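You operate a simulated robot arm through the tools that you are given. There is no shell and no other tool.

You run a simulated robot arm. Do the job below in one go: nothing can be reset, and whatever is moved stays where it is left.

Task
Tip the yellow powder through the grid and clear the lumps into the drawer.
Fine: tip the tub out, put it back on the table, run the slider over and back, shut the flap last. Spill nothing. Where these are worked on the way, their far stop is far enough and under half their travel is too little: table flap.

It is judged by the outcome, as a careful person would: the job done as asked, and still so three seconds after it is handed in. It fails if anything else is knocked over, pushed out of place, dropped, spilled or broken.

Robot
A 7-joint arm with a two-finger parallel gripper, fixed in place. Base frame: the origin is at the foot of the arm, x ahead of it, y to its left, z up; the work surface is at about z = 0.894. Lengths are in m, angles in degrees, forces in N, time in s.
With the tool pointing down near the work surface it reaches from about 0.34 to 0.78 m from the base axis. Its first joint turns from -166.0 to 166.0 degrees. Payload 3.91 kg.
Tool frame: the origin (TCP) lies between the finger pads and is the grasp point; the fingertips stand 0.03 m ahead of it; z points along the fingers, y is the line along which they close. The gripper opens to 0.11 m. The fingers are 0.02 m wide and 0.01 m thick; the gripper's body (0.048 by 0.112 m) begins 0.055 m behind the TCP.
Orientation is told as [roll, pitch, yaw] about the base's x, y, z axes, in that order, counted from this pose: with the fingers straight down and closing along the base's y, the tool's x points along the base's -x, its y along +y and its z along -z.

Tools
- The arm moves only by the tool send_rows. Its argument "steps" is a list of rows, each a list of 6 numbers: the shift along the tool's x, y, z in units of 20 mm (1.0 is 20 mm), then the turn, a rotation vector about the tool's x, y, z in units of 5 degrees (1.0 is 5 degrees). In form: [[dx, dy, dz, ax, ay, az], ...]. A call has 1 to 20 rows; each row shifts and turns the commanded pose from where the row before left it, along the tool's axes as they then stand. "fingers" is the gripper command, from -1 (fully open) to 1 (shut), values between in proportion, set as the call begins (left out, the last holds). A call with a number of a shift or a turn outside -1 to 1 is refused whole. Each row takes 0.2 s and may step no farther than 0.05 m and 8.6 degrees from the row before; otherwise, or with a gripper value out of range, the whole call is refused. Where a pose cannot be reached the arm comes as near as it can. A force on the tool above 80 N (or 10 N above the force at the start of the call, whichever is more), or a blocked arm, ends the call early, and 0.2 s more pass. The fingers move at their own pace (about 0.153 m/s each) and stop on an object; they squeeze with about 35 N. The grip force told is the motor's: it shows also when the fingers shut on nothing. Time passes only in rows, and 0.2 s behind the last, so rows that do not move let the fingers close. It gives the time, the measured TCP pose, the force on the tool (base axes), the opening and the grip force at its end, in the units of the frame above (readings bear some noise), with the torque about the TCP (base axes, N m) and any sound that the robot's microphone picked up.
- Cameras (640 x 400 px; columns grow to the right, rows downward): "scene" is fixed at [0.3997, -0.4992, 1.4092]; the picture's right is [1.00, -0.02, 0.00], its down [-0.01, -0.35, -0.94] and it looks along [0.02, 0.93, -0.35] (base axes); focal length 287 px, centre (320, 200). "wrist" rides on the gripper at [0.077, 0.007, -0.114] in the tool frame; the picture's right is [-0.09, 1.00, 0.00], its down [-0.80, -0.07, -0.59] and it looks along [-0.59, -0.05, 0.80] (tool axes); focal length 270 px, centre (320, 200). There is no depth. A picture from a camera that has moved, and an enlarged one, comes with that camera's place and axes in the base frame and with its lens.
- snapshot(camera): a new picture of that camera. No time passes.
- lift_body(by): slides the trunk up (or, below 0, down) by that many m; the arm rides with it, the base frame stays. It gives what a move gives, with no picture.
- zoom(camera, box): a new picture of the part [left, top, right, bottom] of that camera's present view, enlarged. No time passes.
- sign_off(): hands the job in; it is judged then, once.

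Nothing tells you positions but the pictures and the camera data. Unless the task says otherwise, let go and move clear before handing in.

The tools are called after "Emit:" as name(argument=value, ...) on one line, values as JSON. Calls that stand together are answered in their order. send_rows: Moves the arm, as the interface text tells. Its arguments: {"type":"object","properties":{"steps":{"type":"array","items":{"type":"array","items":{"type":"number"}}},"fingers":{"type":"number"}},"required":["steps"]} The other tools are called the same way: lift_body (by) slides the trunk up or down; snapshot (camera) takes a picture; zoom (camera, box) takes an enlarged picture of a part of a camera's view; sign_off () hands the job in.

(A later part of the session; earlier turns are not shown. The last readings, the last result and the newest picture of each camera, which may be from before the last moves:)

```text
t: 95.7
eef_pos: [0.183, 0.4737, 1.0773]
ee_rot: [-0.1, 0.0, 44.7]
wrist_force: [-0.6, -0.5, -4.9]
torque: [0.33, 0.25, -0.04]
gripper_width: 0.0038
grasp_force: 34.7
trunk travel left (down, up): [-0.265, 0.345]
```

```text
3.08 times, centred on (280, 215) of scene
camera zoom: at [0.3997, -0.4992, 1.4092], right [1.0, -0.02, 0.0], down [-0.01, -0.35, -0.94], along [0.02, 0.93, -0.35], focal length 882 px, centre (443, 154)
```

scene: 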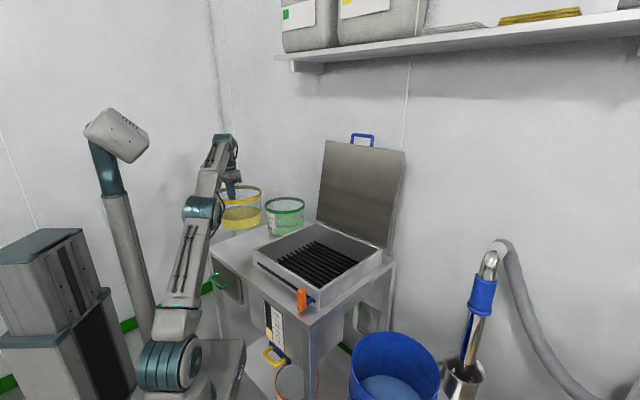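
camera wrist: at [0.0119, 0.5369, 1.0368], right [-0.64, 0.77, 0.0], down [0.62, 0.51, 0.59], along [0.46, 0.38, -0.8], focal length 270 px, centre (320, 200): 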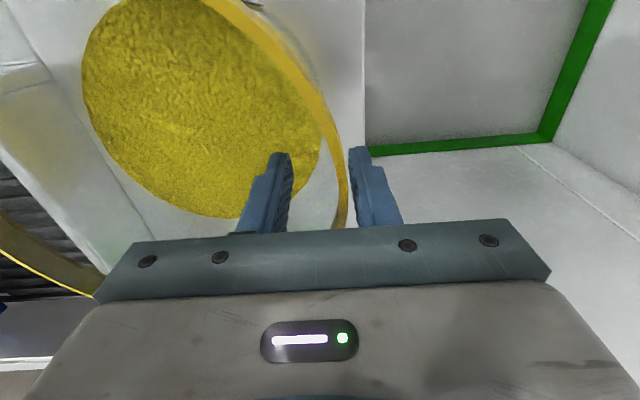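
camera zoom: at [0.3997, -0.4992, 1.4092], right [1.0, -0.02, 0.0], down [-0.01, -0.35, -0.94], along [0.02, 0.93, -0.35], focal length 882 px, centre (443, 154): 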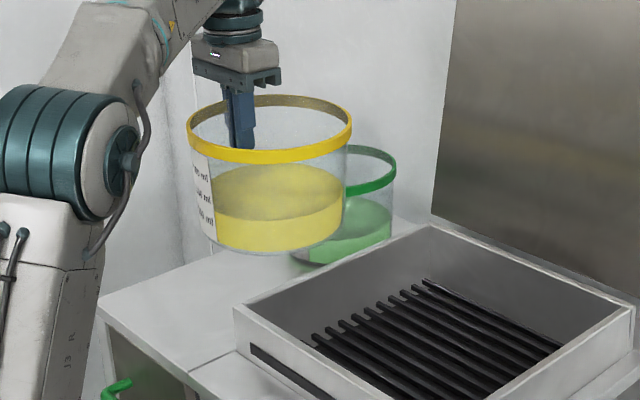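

Emit:
send_rows(steps=[[0, 0, 0, 0, 0, 0.6], [0, 0, 0, 0, 0, 0.9], [0, 0, 0, 0, 0, 1], [0, 0, 0, 0, 0, 1], [0, 0, 0, 0, 0, 1], [0, 0, 0, 0, 0, 1], [0, 0, 0, 0, 0, 1], [0, 0, 0, 0, 0, 1], [0, 0, 0, 0, 0, 1], [0, 0, 0, 0, 0, 1], [0, 0, 0, 0, 0, 1], [0, 0, 0, 0, 0, 1], [0, 0, 0, 0, 0, 1], [0, 0, 0, 0, 0, 1], [0, 0, 0, 0, 0, 1], [0, 0, 0, 0, 0, 1], [0, 0, 0, 0, 0, 1], [0, 0, 0, 0, 0, 0.9], [0, 0, 0, 0, 0, 0.6]])

Emit:
zoom(camera="scene", box=[180, 130, 380, 290])

Emit:
snapshot(camera="wrist")

```text
t: 99.7
eef_pos: [0.1828, 0.4747, 1.0768]
ee_rot: [0.0, -0.1, -45.4]
wrist_force: [0.1, 0.2, -5.3]
torque: [0.22, -0.29, 0.02]
gripper_width: 0.0037
grasp_force: 35.5
trunk travel left (down, up): [-0.265, 0.345]
```

```text
2.50 times, centred on (280, 210) of scene
camera zoom: at [0.3997, -0.4992, 1.4092], right [1.0, -0.02, 0.0], down [-0.01, -0.35, -0.94], along [0.02, 0.93, -0.35], focal length 717 px, centre (420, 175)
```

zoom: 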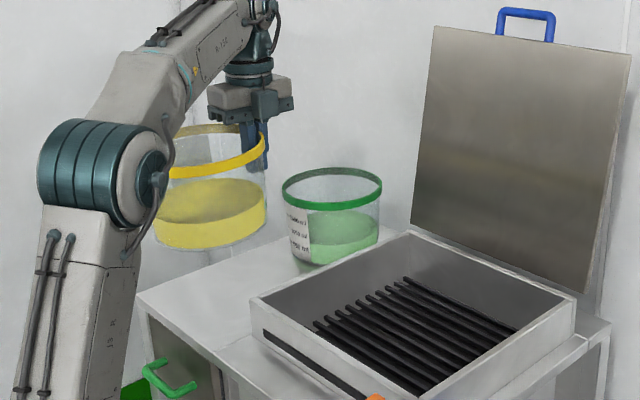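

```text
taken
camera wrist: at [0.1335, 0.5346, 1.1914], right [0.77, 0.64, 0.0], down [0.51, -0.62, 0.6], along [0.38, -0.46, -0.8], focal length 270 px, centre (320, 200)
```

wrist: 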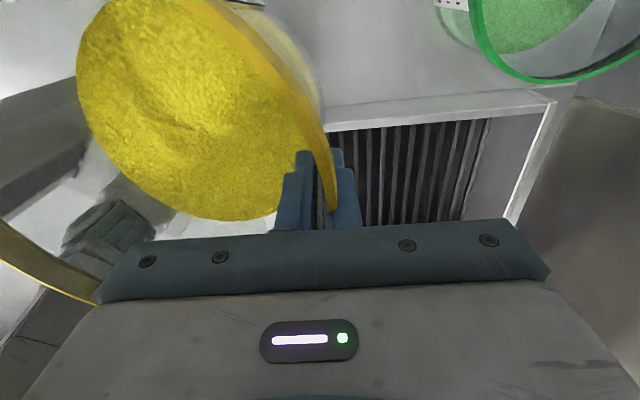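

The tub is level on the robot side of the hand, clear of the arm. Now I'll bring it over in front of the grid's centre line.

Emit:
send_rows(steps=[[-0.6, 0.1, -0.1, 0, 0, 0], [-0.9, 0.16, -0.1, 0, 0, 0], [-0.9, 0.16, -0.1, 0, 0, 0], [-0.9, 0.16, -0.1, 0, 0, 0], [-0.9, 0.16, -0.1, 0, 0, 0], [-0.9, 0.16, -0.1, 0, 0, 0], [-0.9, 0.16, -0.1, 0, 0, 0], [-0.9, 0.16, -0.1, 0, 0, 0], [-0.9, 0.16, -0.1, 0, 0, 0], [-0.9, 0.16, -0.1, 0, 0, 0], [-0.9, 0.16, -0.1, 0, 0, 0], [-0.6, 0.1, 0, 0, 0, 0]])

Emit:
zoom(camera="scene", box=[180, 130, 380, 290])

```text
t: 102.3
eef_pos: [0.3525, 0.355, 1.0986]
ee_rot: [0.0, -0.1, -45.2]
wrist_force: [0.1, 0.0, -5.3]
torque: [0.24, -0.33, -0.01]
gripper_width: 0.004
grasp_force: 34.7
trunk travel left (down, up): [-0.265, 0.345]
```

```text
2.50 times, centred on (280, 210) of scene
camera zoom: at [0.3997, -0.4992, 1.4092], right [1.0, -0.02, 0.0], down [-0.01, -0.35, -0.94], along [0.02, 0.93, -0.35], focal length 717 px, centre (420, 175)
```

zoom: 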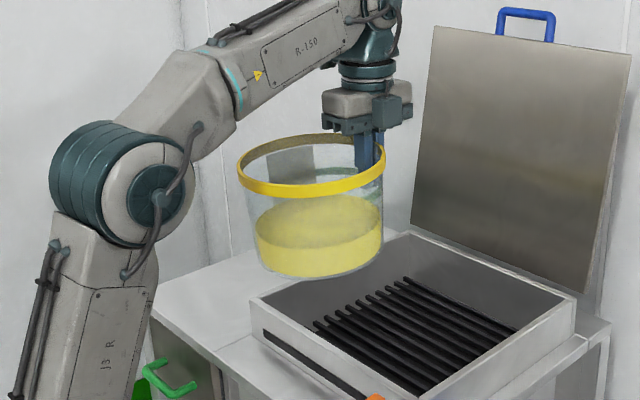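

Everything is level and centred. Next I'll begin tilting to about 45° while moving forward over the grid; powder should not flow yet at that angle.

Emit:
send_rows(steps=[[0, 0.72, -0.23, -0.933, 0, 0], [0, 0.736, -0.171, -0.933, 0, 0], [0, 0.748, -0.11, -0.933, 0, 0], [0, 0.754, -0.049, -0.933, 0, 0], [0, 0.756, 0.013, -0.933, 0, 0], [0, 0.752, 0.074, -0.933, 0, 0], [0, 0.744, 0.135, -0.933, 0, 0], [0, 0.73, 0.195, -0.933, 0, 0], [0, 0.712, 0.254, -0.933, 0, 0]])

Emit:
zoom(camera="scene", box=[220, 120, 420, 280])

Emit:
snapshot(camera="wrist")

```text
t: 104.3
eef_pos: [0.4441, 0.4476, 1.1412]
ee_rot: [42.1, -0.2, -45.4]
wrist_force: [0.0, 1.0, -5.1]
torque: [0.03, -0.14, -0.02]
gripper_width: 0.0036
grasp_force: 34.6
trunk travel left (down, up): [-0.265, 0.345]
```

```text
2.50 times, centred on (320, 200) of scene
camera zoom: at [0.3997, -0.4992, 1.4092], right [1.0, -0.02, 0.0], down [-0.01, -0.35, -0.94], along [0.02, 0.93, -0.35], focal length 717 px, centre (320, 200)
```

zoom: 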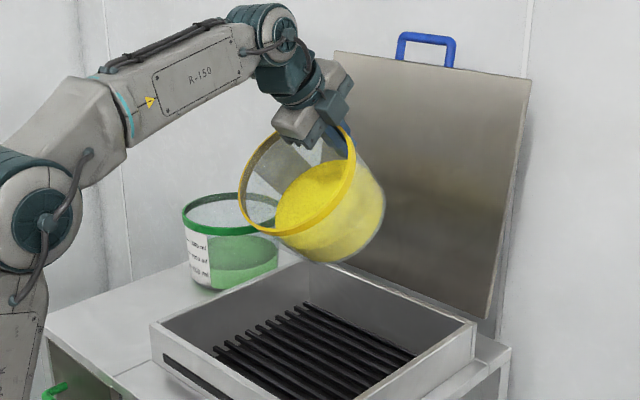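

```text
taken
camera wrist: at [0.3395, 0.4514, 1.2298], right [0.59, 0.46, 0.67], down [0.24, -0.89, 0.4], along [0.77, -0.07, -0.63], focal length 270 px, centre (320, 200)
```

wrist: 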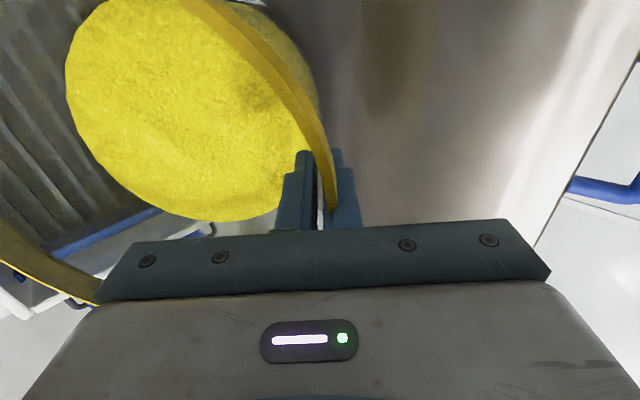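

The powder hasn't moved at 45°, and the flap and walls are clear. I'll go on to 72°, keeping the lip over the middle of the grid.

Emit:
send_rows(steps=[[0, 0.31, 0.279, -1, 0, 0], [0, 0.284, 0.305, -1, 0, 0], [0, 0.256, 0.328, -1, 0, 0], [0, 0, 0, -0.5, 0, 0], [0, 0, 0, -0.5, 0, 0], [0, 0, 0, -0.5, 0, 0]])

Emit:
zoom(camera="scene", box=[220, 120, 420, 280])

```text
t: 105.7
eef_pos: [0.4616, 0.463, 1.141]
ee_rot: [64.5, 0.0, -45.3]
wrist_force: [-0.1, -0.2, -5.8]
torque: [-0.08, 0.03, 0.0]
gripper_width: 0.0035
grasp_force: 34.7
trunk travel left (down, up): [-0.265, 0.345]
```

```text
2.50 times, centred on (320, 200) of scene
camera zoom: at [0.3997, -0.4992, 1.4092], right [1.0, -0.02, 0.0], down [-0.01, -0.35, -0.94], along [0.02, 0.93, -0.35], focal length 717 px, centre (320, 200)
```

zoom: 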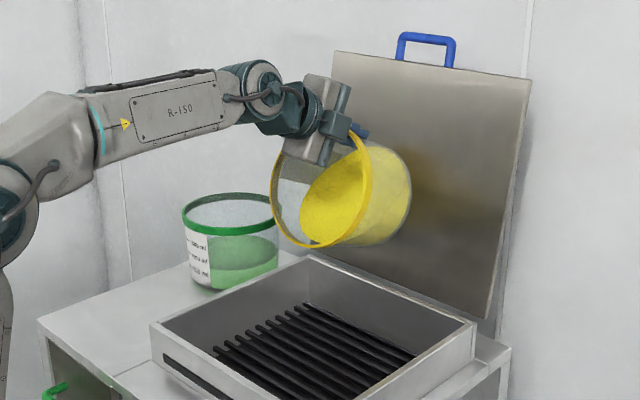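

Emit:
send_rows(steps=[[0, 0, 0, -0.5, 0, 0], [0, 0, 0, -0.5, 0, 0], [0, 0, 0, -0.5, 0, 0], [0, -0.078, -0.238, -0.5, 0, 0], [0, -0.066, -0.241, -0.5, 0, 0], [0, -0.056, -0.2435, -0.5, 0, 0], [0, -0.045, -0.2455, -0.5, 0, 0], [0, -0.035, -0.2475, -0.5, 0, 0], [0, -0.024, -0.249, -0.5, 0, 0]])

Emit:
zoom(camera="scene", box=[220, 120, 420, 280])

```text
t: 107.7
eef_pos: [0.4599, 0.4563, 1.1287]
ee_rot: [77.6, 0.3, -45.7]
wrist_force: [-0.1, -0.6, -4.0]
torque: [-0.12, 0.05, 0.0]
gripper_width: 0.0033
grasp_force: 35.2
out of reach, approached as far as the arm can: row 7, 8, 9
trunk travel left (down, up): [-0.265, 0.345]
```

```text
2.50 times, centred on (320, 200) of scene
camera zoom: at [0.3997, -0.4992, 1.4092], right [1.0, -0.02, 0.0], down [-0.01, -0.35, -0.94], along [0.02, 0.93, -0.35], focal length 717 px, centre (320, 200)
```

zoom: 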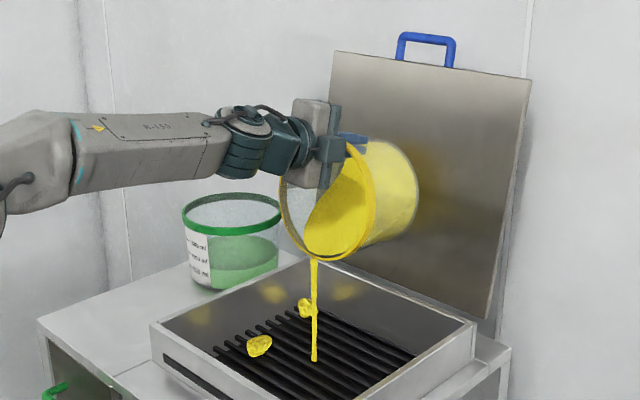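

Powder is pouring in a narrow stream onto the middle of the grid, and two lumps are lying on the bars. I'll keep increasing the tilt slowly while drawing back a little, so the lip stays in place.

Emit:
send_rows(steps=[[0, 0.066, -0.398, -0.5, 0, 0], [0, 0.083, -0.395, -0.5, 0, 0], [0, 0.1, -0.391, -0.5, 0, 0], [0, 0.117, -0.387, -0.5, 0, 0]])

Emit:
zoom(camera="scene", box=[220, 120, 420, 280])

```text
t: 108.7
eef_pos: [0.4639, 0.4592, 1.1104]
ee_rot: [76.8, 0.7, -45.5]
wrist_force: [-0.1, -0.2, -4.5]
torque: [-0.17, 0.07, -0.02]
gripper_width: 0.0036
grasp_force: 35.4
out of reach, approached as far as the arm can: row 1, 2, 3, 4
trunk travel left (down, up): [-0.265, 0.345]
```

```text
2.50 times, centred on (320, 200) of scene
camera zoom: at [0.3997, -0.4992, 1.4092], right [1.0, -0.02, 0.0], down [-0.01, -0.35, -0.94], along [0.02, 0.93, -0.35], focal length 717 px, centre (320, 200)
```

zoom: 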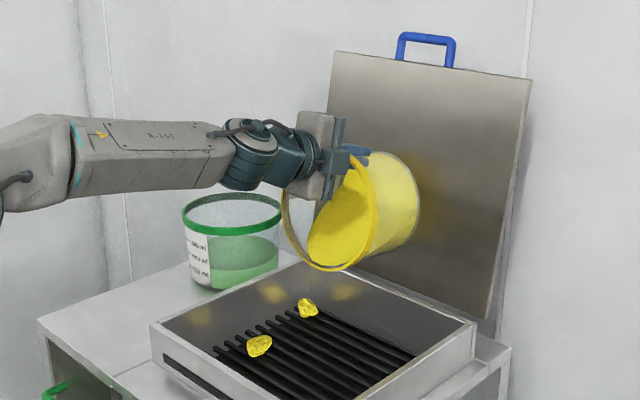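

The wrist hit a singular, straight posture at this distance: the arm stopped tilting at about 77° and dipped a little. The flow has paused. I'll tilt back to about 57°, then draw closer to the robot, where the rehearsal worked, and tilt from there.

Emit:
send_rows(steps=[[0, 0.365, -0.086, 1, 0, 0], [0, 0.356, -0.117, 1, 0, 0], [0, 0.345, -0.148, 1, 0, 0], [0, 0.33, -0.177, 1, 0, 0]])

Emit:
zoom(camera="scene", box=[220, 120, 420, 280])

```text
t: 109.7
eef_pos: [0.468, 0.4594, 1.1338]
ee_rot: [56.7, 0.7, -45.4]
wrist_force: [0.7, 1.0, -3.0]
torque: [-0.06, -0.03, 0.0]
gripper_width: 0.0027
grasp_force: 35.2
out of reach, approached as far as the arm can: row 1
trunk travel left (down, up): [-0.265, 0.345]
```

```text
2.50 times, centred on (320, 200) of scene
camera zoom: at [0.3997, -0.4992, 1.4092], right [1.0, -0.02, 0.0], down [-0.01, -0.35, -0.94], along [0.02, 0.93, -0.35], focal length 717 px, centre (320, 200)
```

zoom: 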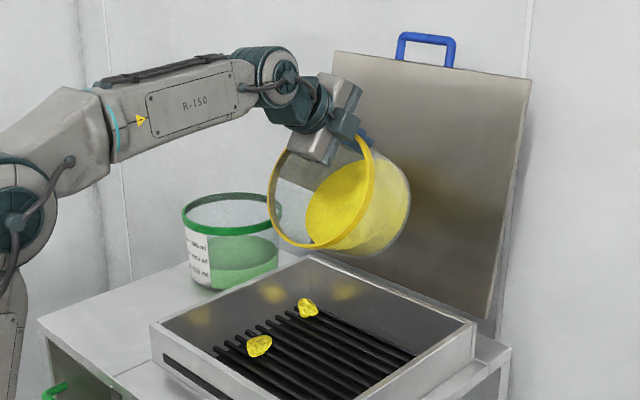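

Emit:
zoom(camera="scene", box=[290, 140, 370, 230])

Emit:
snapshot(camera="wrist")

```text
4.44 times, centred on (330, 185) of scene
camera zoom: at [0.3997, -0.4992, 1.4092], right [1.0, -0.02, 0.0], down [-0.01, -0.35, -0.94], along [0.02, 0.93, -0.35], focal length 1274 px, centre (276, 267)
```

zoom: 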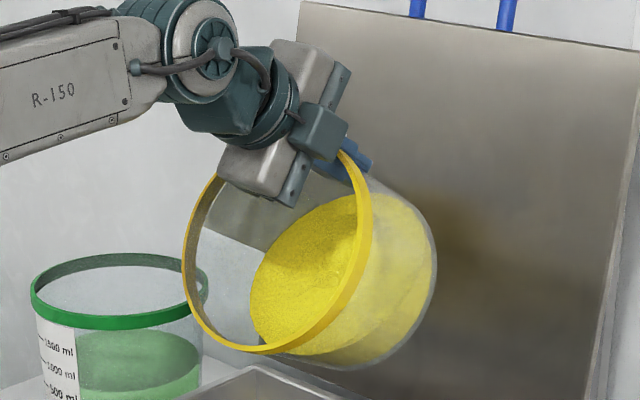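

```text
taken
camera wrist: at [0.3499, 0.4488, 1.2031], right [0.46, 0.31, 0.83], down [0.18, -0.95, 0.26], along [0.87, 0.03, -0.49], focal length 270 px, centre (320, 200)
```

wrist: 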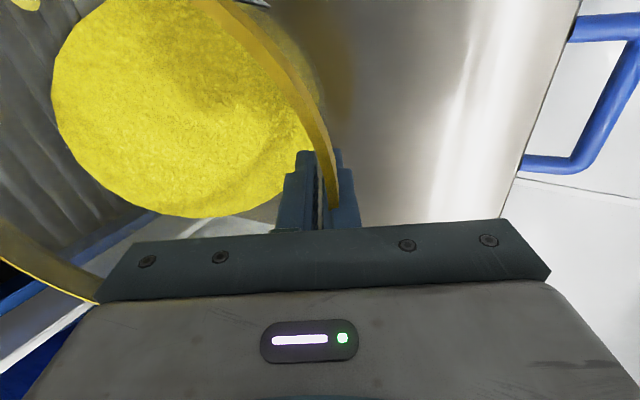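

Emit:
send_rows(steps=[[0.1, -0.55, -0.843, 0, 0, 0], [0.1, -0.55, -0.843, 0, 0, 0], [0.1, -0.55, -0.843, 0, 0, 0], [0, -0.55, -0.843, 0, 0, 0], [0, -0.55, -0.843, 0, 0, 0], [0, -0.55, -0.843, 0, 0, 0]])

Emit:
zoom(camera="scene", box=[220, 120, 420, 280])

```text
t: 111.1
eef_pos: [0.3782, 0.3786, 1.1349]
ee_rot: [56.7, 0.7, -45.5]
wrist_force: [0.1, -0.3, -4.1]
torque: [-0.05, -0.04, 0.01]
gripper_width: 0.0029
grasp_force: 34.7
trunk travel left (down, up): [-0.265, 0.345]
```

```text
2.50 times, centred on (320, 200) of scene
camera zoom: at [0.3997, -0.4992, 1.4092], right [1.0, -0.02, 0.0], down [-0.01, -0.35, -0.94], along [0.02, 0.93, -0.35], focal length 717 px, centre (320, 200)
```

zoom: 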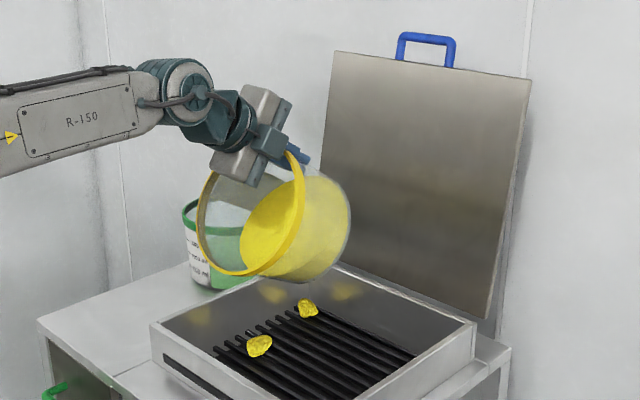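

Emit:
send_rows(steps=[[0, 0, 0, 0, 0.007, -0.17], [0, 0, 0, -0.8, 0, 0], [0, 0, 0, -0.8, 0, 0], [0, 0, 0, -0.8, 0, 0]])

Emit:
zoom(camera="scene", box=[220, 120, 420, 280])

```text
t: 112.1
eef_pos: [0.377, 0.3781, 1.1346]
ee_rot: [69.0, 0.0, -45.0]
wrist_force: [-0.6, -0.9, -4.8]
torque: [-0.12, 0.04, -0.01]
gripper_width: 0.003
grasp_force: 35.3
trunk travel left (down, up): [-0.265, 0.345]
```

```text
2.50 times, centred on (320, 200) of scene
camera zoom: at [0.3997, -0.4992, 1.4092], right [1.0, -0.02, 0.0], down [-0.01, -0.35, -0.94], along [0.02, 0.93, -0.35], focal length 717 px, centre (320, 200)
```

zoom: 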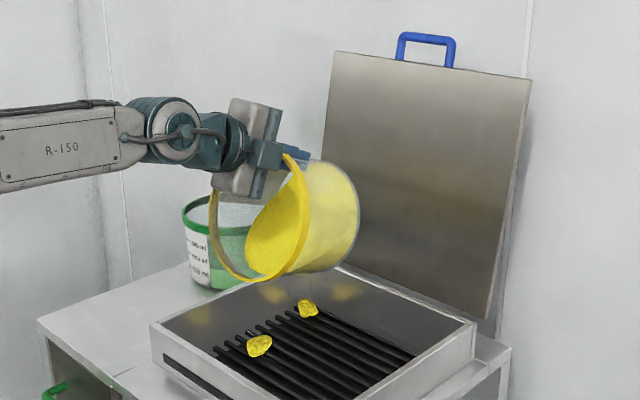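

Emit:
send_rows(steps=[[0, 0.09, 0.23, -0.8, 0, 0], [0, 0.073, 0.239, -0.8, 0, 0], [0, 0.056, 0.244, -0.8, 0, 0]])

Emit:
zoom(camera="scene", box=[220, 120, 420, 280])

```text
t: 112.9
eef_pos: [0.389, 0.3886, 1.1353]
ee_rot: [80.9, -0.1, -45.0]
wrist_force: [-0.6, 0.1, -3.3]
torque: [-0.11, 0.08, 0.04]
gripper_width: 0.0027
grasp_force: 35.0
trunk travel left (down, up): [-0.265, 0.345]
```

```text
2.50 times, centred on (320, 200) of scene
camera zoom: at [0.3997, -0.4992, 1.4092], right [1.0, -0.02, 0.0], down [-0.01, -0.35, -0.94], along [0.02, 0.93, -0.35], focal length 717 px, centre (320, 200)
```

zoom: 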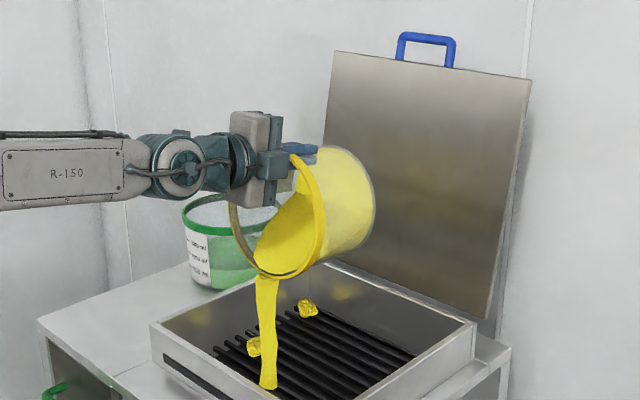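

A good stream is falling on the grid around its middle. I'll continue the tilt steadily with the hand held in place.

Emit:
send_rows(steps=[[0, 0, 0, -0.6, 0, 0], [0, 0, 0, -0.6, 0, 0], [0, 0, 0, -0.6, 0, 0], [0, 0, 0, -0.6, 0, 0]])

Emit:
zoom(camera="scene", box=[220, 120, 420, 280])

```text
t: 113.9
eef_pos: [0.3899, 0.3885, 1.1347]
ee_rot: [92.9, 0.0, -44.9]
wrist_force: [0.7, 0.5, -1.3]
torque: [-0.14, 0.09, 0.01]
gripper_width: 0.0028
grasp_force: 34.6
trunk travel left (down, up): [-0.265, 0.345]
```

```text
2.50 times, centred on (320, 200) of scene
camera zoom: at [0.3997, -0.4992, 1.4092], right [1.0, -0.02, 0.0], down [-0.01, -0.35, -0.94], along [0.02, 0.93, -0.35], focal length 717 px, centre (320, 200)
```

zoom: 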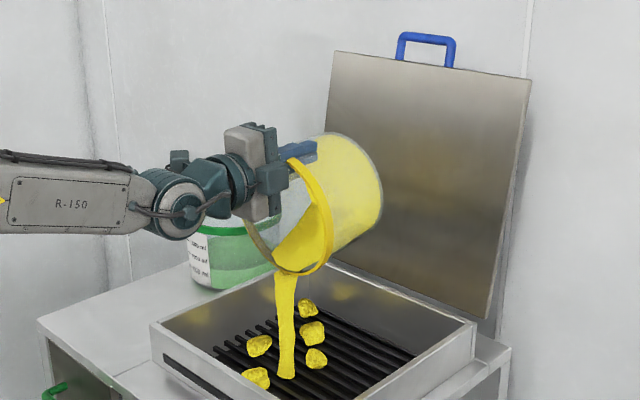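

Emit:
send_rows(steps=[[0, 0, 0, -0.6, 0, 0], [0, 0, 0, -0.6, 0, 0], [0, 0, 0, -0.6, 0, 0], [0, 0, 0, -0.6, 0, 0], [0, 0, 0, -0.6, 0, 0], [0, 0, 0, -0.6, 0, 0]])

Emit:
zoom(camera="scene", box=[220, 120, 420, 280])

```text
t: 115.3
eef_pos: [0.3876, 0.3887, 1.1342]
ee_rot: [110.9, 0.1, -45.0]
wrist_force: [0.3, -0.4, -1.1]
torque: [-0.08, 0.08, 0.02]
gripper_width: 0.0029
grasp_force: 34.9
trunk travel left (down, up): [-0.265, 0.345]
```

```text
2.50 times, centred on (320, 200) of scene
camera zoom: at [0.3997, -0.4992, 1.4092], right [1.0, -0.02, 0.0], down [-0.01, -0.35, -0.94], along [0.02, 0.93, -0.35], focal length 717 px, centre (320, 200)
```

zoom: 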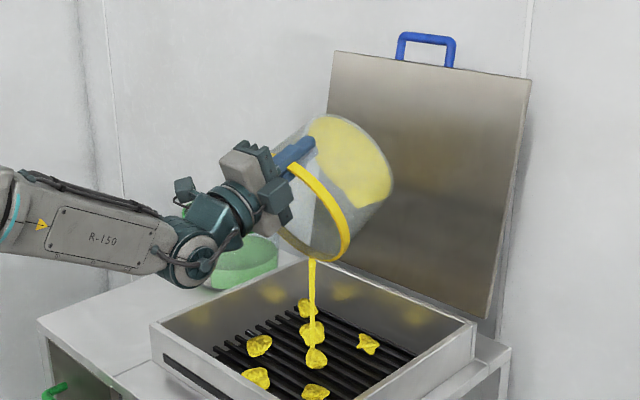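

The tub is nearly empty. I'll carry on to about 132° and hold for the rest to run out.

Emit:
send_rows(steps=[[0, 0, 0, -0.6, 0, 0], [0, 0, 0, -0.6, 0, 0], [0, 0, 0, -0.6, 0, 0], [0, 0, 0, -0.6, 0, 0], [0, 0, 0, -0.6, 0, 0], [0, 0, 0, -0.6, 0, 0], [0, 0, 0, -0.6, 0, 0], [0, 0, 0, 0, 0, 0], [0, 0, 0, 0, 0, 0], [0, 0, 0, 0, 0, 0], [0, 0, 0, 0, 0, 0]])

Emit:
zoom(camera="scene", box=[220, 120, 420, 280])

Emit:
snapshot(camera="wrist")

```text
t: 117.7
eef_pos: [0.3901, 0.3891, 1.1344]
ee_rot: [131.8, 0.0, -45.0]
wrist_force: [0.5, -0.1, -1.1]
torque: [-0.11, 0.08, -0.01]
gripper_width: 0.0025
grasp_force: 35.3
trunk travel left (down, up): [-0.265, 0.345]
```

```text
2.50 times, centred on (320, 200) of scene
camera zoom: at [0.3997, -0.4992, 1.4092], right [1.0, -0.02, 0.0], down [-0.01, -0.35, -0.94], along [0.02, 0.93, -0.35], focal length 717 px, centre (320, 200)
```

zoom: 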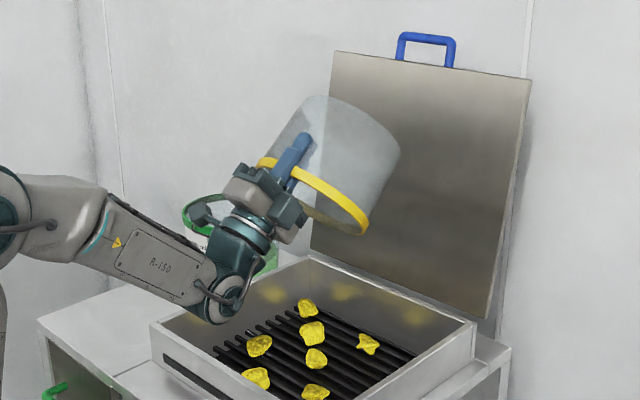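

```text
taken
camera wrist: at [0.2708, 0.3798, 1.063], right [-0.41, -0.53, 0.74], down [0.29, -0.85, -0.45], along [0.87, 0.03, 0.5], focal length 270 px, centre (320, 200)
```

wrist: 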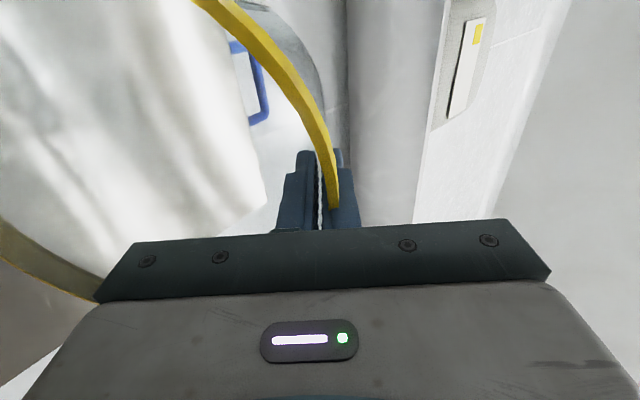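

The tub has emptied and seven lumps lie on the bars. I'll roll it back upright along the same path.

Emit:
send_rows(steps=[[0, 0, 0, 0.6, 0, 0], [0, 0, 0, 1, 0, 0], [0, 0, 0, 1, 0, 0], [0, 0, 0, 1, 0, 0], [0, 0, 0, 1, 0, 0], [0, 0, 0, 1, 0, 0], [0, 0, 0, 1, 0, 0], [0, 0, 0, 1, 0, 0], [0, 0, 0, 1, 0, 0], [0, 0, 0, 1, 0, 0], [0, 0, 0, 1, 0, 0], [0, 0, 0, 1, 0, 0], [0, 0, 0, 1, 0, 0], [0, 0, 0, 1, 0, 0], [0, 0, 0, 1, 0, 0], [0, 0, 0, 1, 0, 0]])

Emit:
zoom(camera="scene", box=[220, 120, 420, 280])

```text
t: 121.1
eef_pos: [0.3883, 0.3882, 1.1343]
ee_rot: [53.7, 0.0, -44.9]
wrist_force: [0.6, 0.0, -1.4]
torque: [0.0, -0.01, -0.03]
gripper_width: 0.0027
grasp_force: 34.9
trunk travel left (down, up): [-0.265, 0.345]
```

```text
2.50 times, centred on (320, 200) of scene
camera zoom: at [0.3997, -0.4992, 1.4092], right [1.0, -0.02, 0.0], down [-0.01, -0.35, -0.94], along [0.02, 0.93, -0.35], focal length 717 px, centre (320, 200)
```

zoom: 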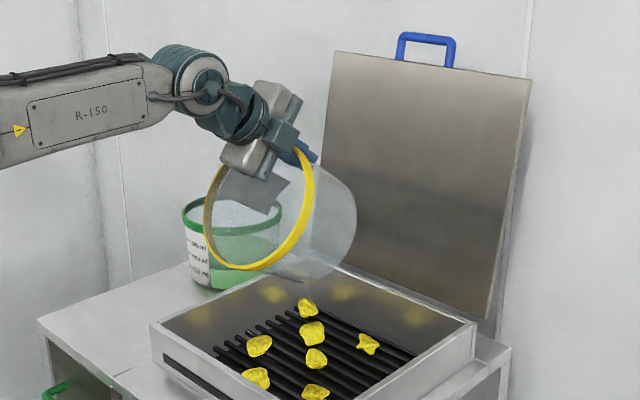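

Emit:
send_rows(steps=[[0, 0, 0, 1, 0, 0], [0, 0, 0, 1, 0, 0], [0, -0.338, -0.042, 0.971, 0, 0], [0, -0.341, -0.015, 0.971, 0, 0], [0, -0.341, 0.013, 0.971, 0, 0], [0, -0.339, 0.041, 0.971, 0, 0], [0, -0.334, 0.068, 0.971, 0, 0], [0, -0.328, 0.095, 0.971, 0, 0], [0, -0.319, 0.121, 0.971, 0, 0], [0, -0.308, 0.147, 0.971, 0, 0], [0, -0.295, 0.172, 0.971, 0, 0]])

Emit:
snapshot(camera="wrist")

Emit:
zoom(camera="scene", box=[180, 130, 380, 290])

```text
t: 123.5
eef_pos: [0.3518, 0.3539, 1.0979]
ee_rot: [0.1, 0.0, -44.9]
wrist_force: [-0.3, 0.5, -1.4]
torque: [0.02, -0.11, -0.01]
gripper_width: 0.0027
grasp_force: 35.1
trunk travel left (down, up): [-0.265, 0.345]
```

```text
taken
camera wrist: at [0.3038, 0.4128, 1.2129], right [0.77, 0.64, 0.0], down [0.52, -0.62, 0.59], along [0.38, -0.45, -0.8], focal length 270 px, centre (320, 200)
```

wrist: 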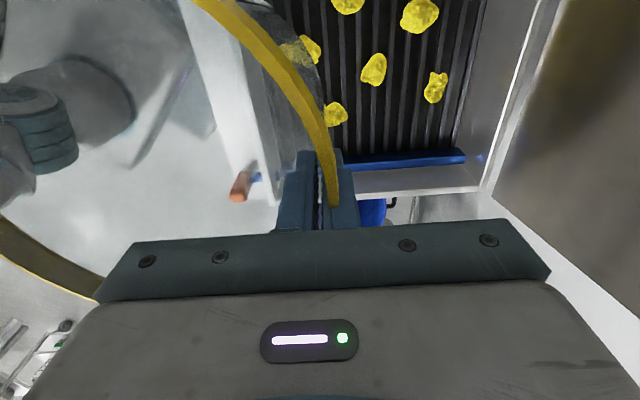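

```text
2.50 times, centred on (280, 210) of scene
camera zoom: at [0.3997, -0.4992, 1.4092], right [1.0, -0.02, 0.0], down [-0.01, -0.35, -0.94], along [0.02, 0.93, -0.35], focal length 717 px, centre (420, 175)
```

zoom: 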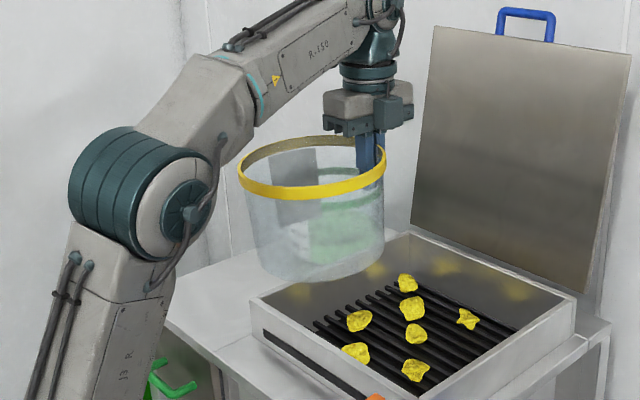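

The tub is empty and level. I'll take it back: across to the left, turn to the original heading, then lower it to its place.

Emit:
send_rows(steps=[[0.6, -0.1, 0.05, 0, 0, 0], [0.9, -0.15, 0.09, 0, 0, 0], [0.9, -0.15, 0.09, 0, 0, 0], [0.9, -0.15, 0.09, 0, 0, 0], [0.9, -0.15, 0.09, 0, 0, 0], [0.9, -0.15, 0.09, 0, 0, 0], [0.9, -0.15, 0.09, 0, 0, 0], [0.9, -0.15, 0.09, 0, 0, 0], [0.9, -0.15, 0.09, 0, 0, 0], [0.9, -0.15, 0.09, 0, 0, 0], [0.9, -0.15, 0.09, 0, 0, 0], [0.6, -0.1, 0.05, 0, 0, 0]])

Emit:
send_rows(steps=[[0, 0, 0, 0, 0, -0.6], [0, 0, 0, 0, 0, -0.9], [0, 0, 0, 0, 0, -1], [0, 0, 0, 0, 0, -1], [0, 0, 0, 0, 0, -1], [0, 0, 0, 0, 0, -1], [0, 0, 0, 0, 0, -1], [0, 0, 0, 0, 0, -1], [0, 0, 0, 0, 0, -1], [0, 0, 0, 0, 0, -1], [0, 0, 0, 0, 0, -1], [0, 0, 0, 0, 0, -1], [0, 0, 0, 0, 0, -1], [0, 0, 0, 0, 0, -1], [0, 0, 0, 0, 0, -1], [0, 0, 0, 0, 0, -1], [0, 0, 0, 0, 0, -1], [0, 0, 0, 0, 0, -0.9], [0, 0, 0, 0, 0, -0.55]])

Emit:
zoom(camera="scene", box=[180, 130, 380, 290])

```text
t: 126.1
eef_pos: [0.1848, 0.4738, 1.078]
ee_rot: [0.2, 0.0, -44.9]
wrist_force: [0.4, 0.4, -1.2]
torque: [0.05, -0.06, 0.03]
gripper_width: 0.0026
grasp_force: 34.4
trunk travel left (down, up): [-0.265, 0.345]
```

```text
t: 130.1
eef_pos: [0.1853, 0.4741, 1.0778]
ee_rot: [0.0, -0.2, 44.8]
wrist_force: [0.3, -0.4, -0.9]
torque: [0.11, 0.06, 0.04]
gripper_width: 0.0026
grasp_force: 34.9
trunk travel left (down, up): [-0.265, 0.345]
```

```text
2.50 times, centred on (280, 210) of scene
camera zoom: at [0.3997, -0.4992, 1.4092], right [1.0, -0.02, 0.0], down [-0.01, -0.35, -0.94], along [0.02, 0.93, -0.35], focal length 717 px, centre (420, 175)
```

zoom: 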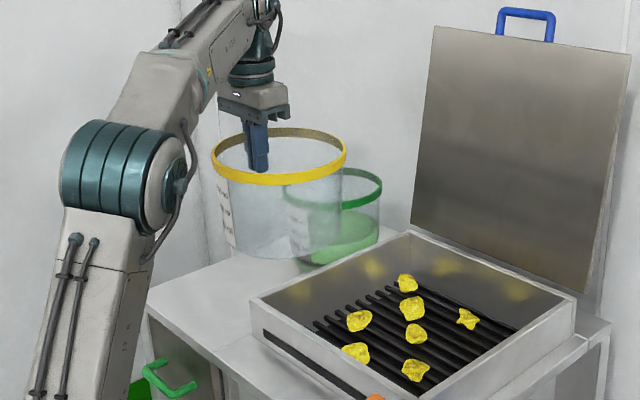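

Emit:
send_rows(steps=[[0, 0.6, 0.1, 0, 0, 0], [0.01, 0.92, 0.25, 0, 0, 0], [0.01, 0.92, 0.3, 0, 0, 0], [0.01, 0.92, 0.3, 0, 0, 0], [0.01, 0.92, 0.3, 0, 0, 0], [0.01, 0.92, 0.3, 0, 0, 0], [0.01, 0.92, 0.3, 0, 0, 0], [0.01, 0.92, 0.3, 0, 0, 0], [0, 0.95, 0.3, 0, 0, 0], [0, 0, 0, 0.6, 0, 0]])

Emit:
zoom(camera="scene", box=[210, 170, 330, 270])

Emit:
snapshot(camera="wrist")

```text
t: 132.3
eef_pos: [0.0722, 0.587, 1.0287]
ee_rot: [-2.9, -0.2, 44.8]
wrist_force: [0.3, 0.3, -1.4]
torque: [0.06, 0.08, 0.03]
gripper_width: 0.0025
grasp_force: 34.8
trunk travel left (down, up): [-0.265, 0.345]
```

```text
4.00 times, centred on (270, 220) of scene
camera zoom: at [0.3997, -0.4992, 1.4092], right [1.0, -0.02, 0.0], down [-0.01, -0.35, -0.94], along [0.02, 0.93, -0.35], focal length 1147 px, centre (520, 120)
```

zoom: 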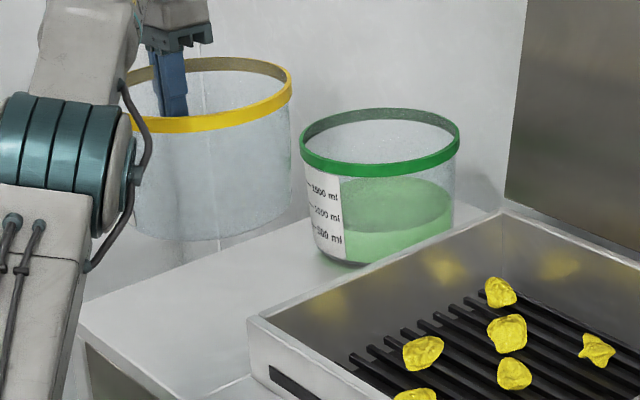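

```text
taken
camera wrist: at [0.0075, 0.5419, 1.1427], right [-0.64, 0.77, -0.05], down [0.59, 0.53, 0.6], along [0.49, 0.35, -0.8], focal length 270 px, centre (320, 200)
```

wrist: 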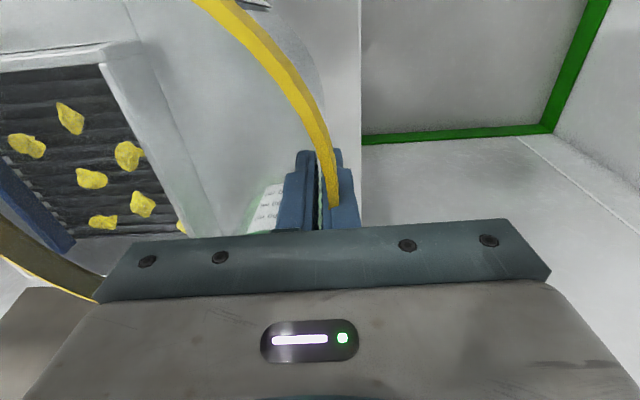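

Emit:
send_rows(steps=[[0, 0, 0.8, 0, 0, 0], [0, 0, 0.9, 0, 0, 0], [0, 0, 0.9, 0, 0, 0], [0, 0, 0.9, 0, 0, 0], [0, 0, 0.8, 0, 0, 0], [0, 0, 0.5, 0, 0, 0], [0, 0, 0.3, 0, 0, 0]])

Emit:
zoom(camera="scene", box=[215, 195, 305, 265])

```text
t: 133.9
eef_pos: [0.0742, 0.5827, 0.9279]
ee_rot: [-2.9, -0.3, 44.7]
wrist_force: [0.5, -0.3, -1.4]
torque: [0.1, 0.06, 0.0]
gripper_width: 0.0024
grasp_force: 35.4
trunk travel left (down, up): [-0.265, 0.345]
```

```text
5.71 times, centred on (260, 230) of scene
camera zoom: at [0.3997, -0.4992, 1.4092], right [1.0, -0.02, 0.0], down [-0.01, -0.35, -0.94], along [0.02, 0.93, -0.35], focal length 1639 px, centre (663, 29)
```

zoom: 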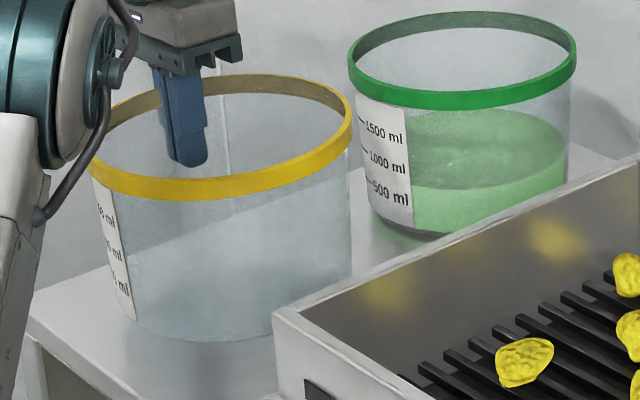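

Emit:
zoom(camera="wrist", box=[220, 80, 420, 240])

Emit:
snapshot(camera="wrist")

```text
2.50 times, centred on (320, 160) of wrist
camera zoom: at [0.0117, 0.5375, 1.0411], right [-0.64, 0.77, -0.05], down [0.6, 0.53, 0.6], along [0.49, 0.35, -0.8], focal length 676 px, centre (320, 300)
```

zoom: 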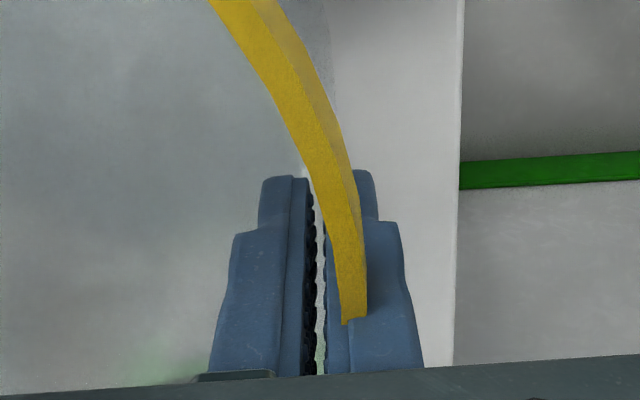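

```text
taken
camera wrist: at [0.0117, 0.5375, 1.0411], right [-0.64, 0.77, -0.05], down [0.6, 0.53, 0.6], along [0.49, 0.35, -0.8], focal length 270 px, centre (320, 200)
```

wrist: 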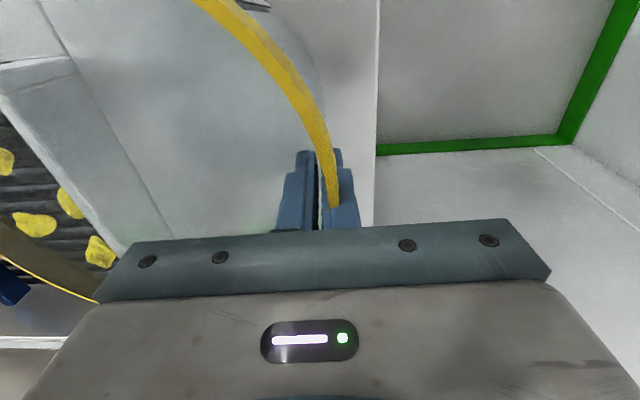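

Emit:
send_rows(steps=[[0, 0, 0.2, 0, 0, 0], [0, 0, 0.2, 0, 0, 0]])

Emit:
send_rows(steps=[[0, 0, 0.15, 0, 0, 0]])

Emit:
zoom(camera="scene", box=[225, 205, 290, 262])

```text
t: 134.5
eef_pos: [0.0764, 0.5823, 0.9191]
ee_rot: [-3.0, -0.1, 44.8]
wrist_force: [-0.3, -0.1, -1.1]
torque: [0.06, 0.05, 0.02]
gripper_width: 0.0024
grasp_force: 34.8
trunk travel left (down, up): [-0.265, 0.345]
```

```text
t: 134.9
eef_pos: [0.0772, 0.5827, 0.9172]
ee_rot: [-3.1, -0.1, 44.7]
wrist_force: [0.7, 0.6, -1.7]
torque: [0.08, 0.11, -0.02]
gripper_width: 0.0024
grasp_force: 34.9
trunk travel left (down, up): [-0.265, 0.345]
```

```text
7.02 times, centred on (258, 234) of scene
camera zoom: at [0.3997, -0.4992, 1.4092], right [1.0, -0.02, 0.0], down [-0.01, -0.35, -0.94], along [0.02, 0.93, -0.35], focal length 2012 px, centre (759, -35)
```

zoom: 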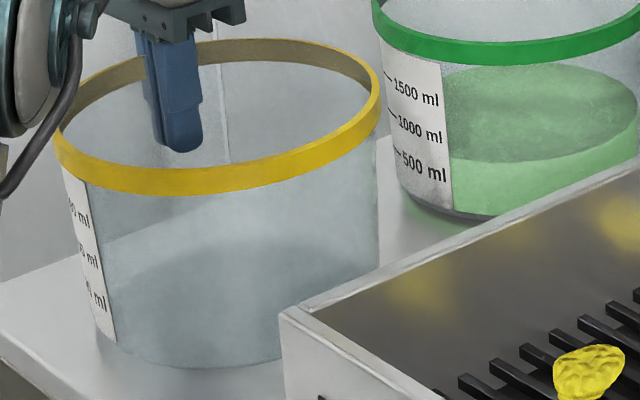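

Emit:
send_rows(steps=[[0, 0, 0.12, 0, 0, 0]])

Emit:
send_rows(steps=[[0, 0, 0.12, 0, 0, 0]])

Emit:
send_rows(steps=[[0, 0, 0.1, 0, 0, 0]])

```text
t: 135.3
eef_pos: [0.0756, 0.582, 0.9158]
ee_rot: [-2.7, -0.3, 44.7]
wrist_force: [-0.4, 4.4, 10.2]
torque: [-0.89, 0.24, -0.04]
gripper_width: 0.0025
grasp_force: 34.5
trunk travel left (down, up): [-0.265, 0.345]
```

```text
t: 135.7
eef_pos: [0.0759, 0.5824, 0.9144]
ee_rot: [-2.8, -0.4, 44.7]
wrist_force: [1.4, 6.2, 20.5]
torque: [-0.56, 0.27, 0.02]
gripper_width: 0.0023
grasp_force: 35.0
trunk travel left (down, up): [-0.265, 0.345]
```

```text
t: 136.1
eef_pos: [0.076, 0.581, 0.9118]
ee_rot: [-2.7, -0.4, 44.7]
wrist_force: [0.5, 4.8, 23.2]
torque: [0.06, 0.0, 0.01]
gripper_width: 0.0027
grasp_force: 35.4
trunk travel left (down, up): [-0.265, 0.345]
```

The tub's base is flat on the table: firm contact and no twist. I'll let go and rise clear.

Emit:
send_rows(steps=[[0, 0, 0, 0, 0, 0], [0, 0, 0, 0, 0, 0]], fingers=0.4)

Emit:
zoom(camera="wrist", box=[220, 80, 420, 240])

Emit:
zoom(camera="scene", box=[215, 195, 305, 265])

```text
t: 136.7
eef_pos: [0.0756, 0.5822, 0.909]
ee_rot: [-3.0, -0.1, 44.8]
wrist_force: [0.5, 1.5, -0.5]
torque: [0.01, 0.01, -0.03]
gripper_width: 0.0327
grasp_force: 0.0
trunk travel left (down, up): [-0.265, 0.345]
```

```text
2.50 times, centred on (320, 160) of wrist
camera zoom: at [0.0125, 0.5369, 1.0232], right [-0.64, 0.77, -0.05], down [0.6, 0.54, 0.6], along [0.49, 0.35, -0.8], focal length 676 px, centre (320, 300)
```

zoom: 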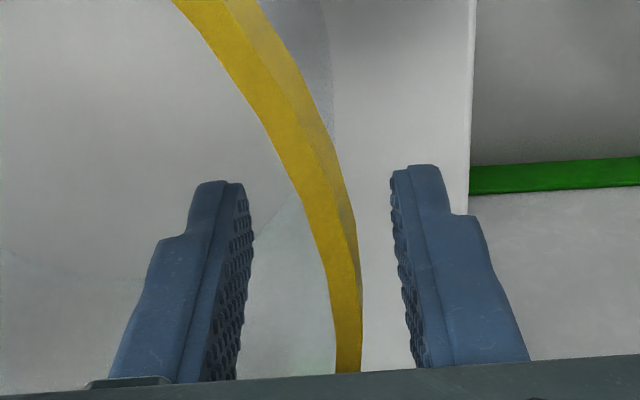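

```text
5.71 times, centred on (260, 230) of scene
camera zoom: at [0.3997, -0.4992, 1.4092], right [1.0, -0.02, 0.0], down [-0.01, -0.35, -0.94], along [0.02, 0.93, -0.35], focal length 1639 px, centre (663, 29)
```

zoom: 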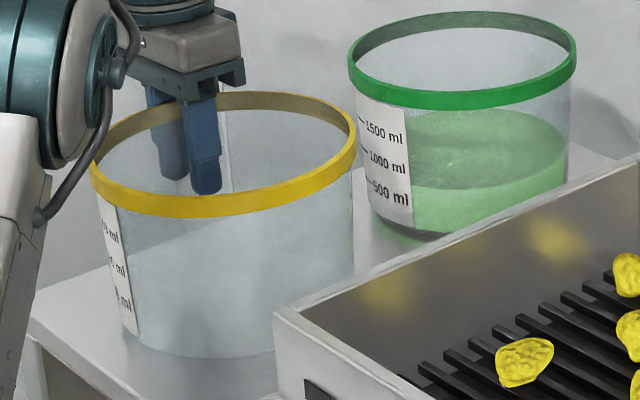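

Emit:
send_rows(steps=[[0, 0.2, 0, 0, 0, 0], [0, 0, -0.6, 0, 0, 0], [0, 0, -0.9, 0, 0, 0], [0, 0, -1, 0, 0, 0], [0, 0, -1, 0, 0, 0], [0, 0, -1, 0, 0, 0], [0, 0, -1, 0, 0, 0], [0, 0, -1, 0, 0, 0]])

Emit:
snapshot(camera="scene")

Emit:
zoom(camera="scene", box=[210, 180, 390, 300])

```text
t: 138.5
eef_pos: [0.0667, 0.588, 1.0395]
ee_rot: [-2.9, -0.3, 44.8]
wrist_force: [0.3, 0.7, -0.7]
torque: [0.0, 0.0, -0.04]
gripper_width: 0.033
grasp_force: 0.2
trunk travel left (down, up): [-0.265, 0.345]
```

```text
taken
```

scene: 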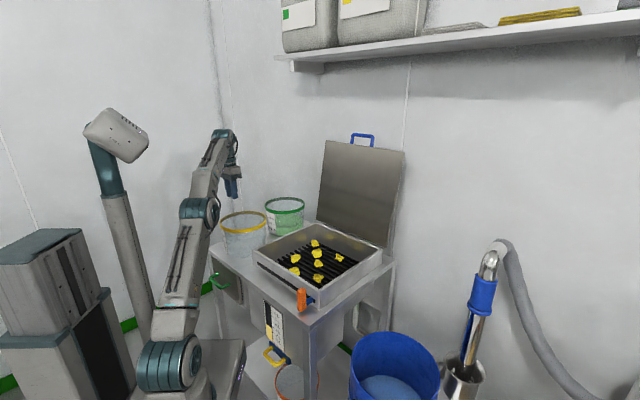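

```text
3.33 times, centred on (300, 240) of scene
camera zoom: at [0.3997, -0.4992, 1.4092], right [1.0, -0.02, 0.0], down [-0.01, -0.35, -0.94], along [0.02, 0.93, -0.35], focal length 956 px, centre (387, 67)
```

zoom: 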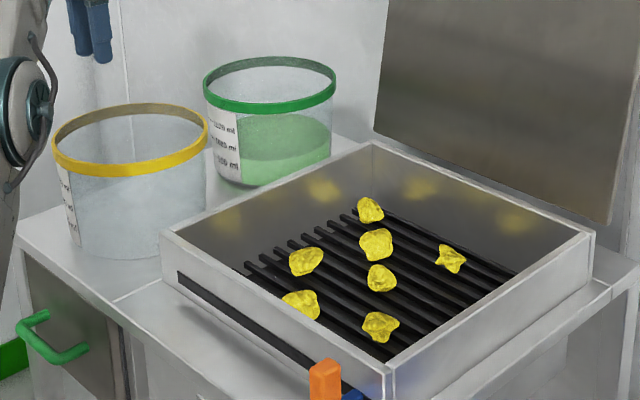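

The tub is back on the table, upright and empty. Next comes the slider: its orange knob is at the right end of the slot, near (0.36, 0.155). I'll move above it with the fingers closing along its travel.

Emit:
send_rows(steps=[[0, 0, 0, -0.58, 0, 0], [0.1, -0.985, 0, 0, 0, 0], [0.1, -0.985, 0, 0, 0, 0], [0.1, -0.985, 0, 0, 0, 0], [0.1, -0.985, 0, 0, 0, 0], [0.1, -0.985, 0, 0, 0, 0], [0.1, -0.985, 0, 0, 0, 0], [0.1, -0.985, 0, 0, 0, 0], [0.1, -0.985, 0, 0, 0, 0], [0.1, -0.985, 0, 0, 0, 0], [0.1, -0.985, 0, 0, 0, 0], [0.1, -0.985, 0, 0, 0, 0], [0.1, -0.985, 0, 0, 0, 0], [0.1, -0.985, 0, 0, 0, 0]])

Emit:
send_rows(steps=[[0.28, -0.985, 0, 0, 0, 0], [0.28, -0.985, 0, 0, 0, 0], [0.28, -0.985, 0, 0, 0, 0], [0.28, -0.985, 0, 0, 0, 0], [0.28, -0.985, 0, 0, 0, 0], [0.28, -0.985, 0, 0, 0, 0], [0.28, -0.985, 0, 0, 0, 0], [0.28, -0.985, 0, 0, 0, 0], [0.28, -0.985, 0, 0, 0, 0], [0.28, -0.985, 0, 0, 0, 0], [0.28, -0.985, 0, 0, 0, 0], [0.28, -0.985, 0, 0, 0, 0]])

Emit:
snapshot(camera="wrist")

Emit:
snapshot(camera="scene")

```text
t: 141.5
eef_pos: [0.2311, 0.3895, 1.0403]
ee_rot: [-0.1, -0.3, 44.8]
wrist_force: [-0.8, 0.4, -0.9]
torque: [-0.02, 0.01, 0.02]
gripper_width: 0.0328
grasp_force: 0.0
trunk travel left (down, up): [-0.265, 0.345]
```

```text
t: 144.1
eef_pos: [0.3489, 0.1738, 1.0397]
ee_rot: [-0.2, -0.1, 44.7]
wrist_force: [0.7, 0.7, 0.3]
torque: [0.02, 0.01, -0.01]
gripper_width: 0.0331
grasp_force: 0.1
trunk travel left (down, up): [-0.265, 0.345]
```

```text
taken
camera wrist: at [0.2894, 0.1245, 1.1537], right [-0.64, 0.77, 0.0], down [0.62, 0.51, 0.6], along [0.46, 0.38, -0.8], focal length 270 px, centre (320, 200)
```

wrist: 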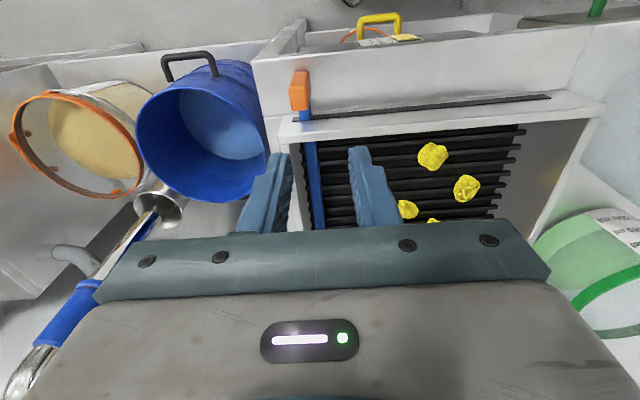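

```text
taken
```

scene: 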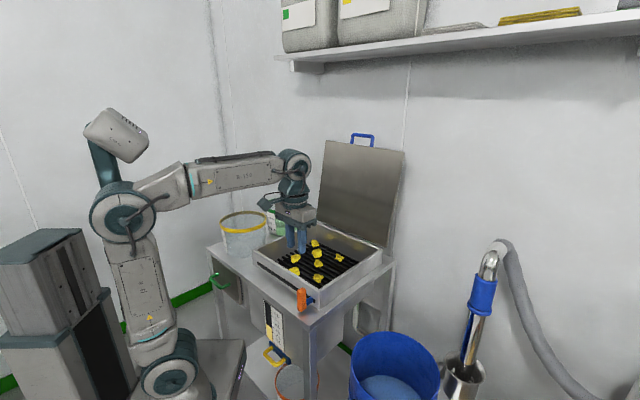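

Emit:
zoom(camera="wrist", box=[240, 30, 400, 150])

Emit:
zoom(camera="scene", box=[240, 240, 340, 330])

```text
3.33 times, centred on (320, 90) of wrist
camera zoom: at [0.2894, 0.1245, 1.1537], right [-0.64, 0.77, 0.0], down [0.62, 0.51, 0.6], along [0.46, 0.38, -0.8], focal length 901 px, centre (320, 567)
```

zoom: 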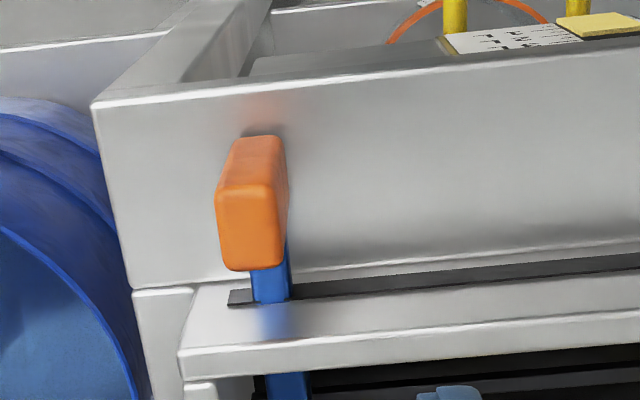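

```text
4.44 times, centred on (290, 285) of scene
camera zoom: at [0.3997, -0.4992, 1.4092], right [1.0, -0.02, 0.0], down [-0.01, -0.35, -0.94], along [0.02, 0.93, -0.35], focal length 1274 px, centre (453, -178)
```

zoom: 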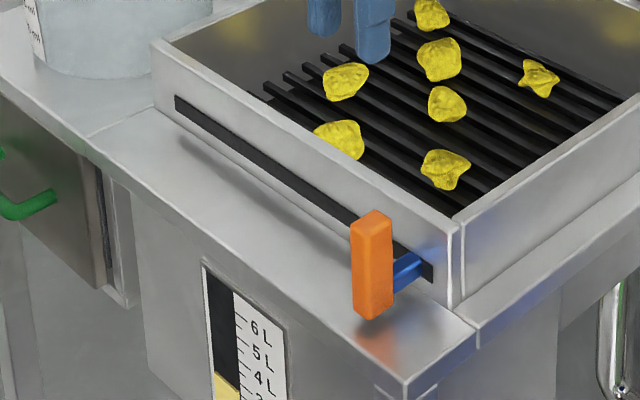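

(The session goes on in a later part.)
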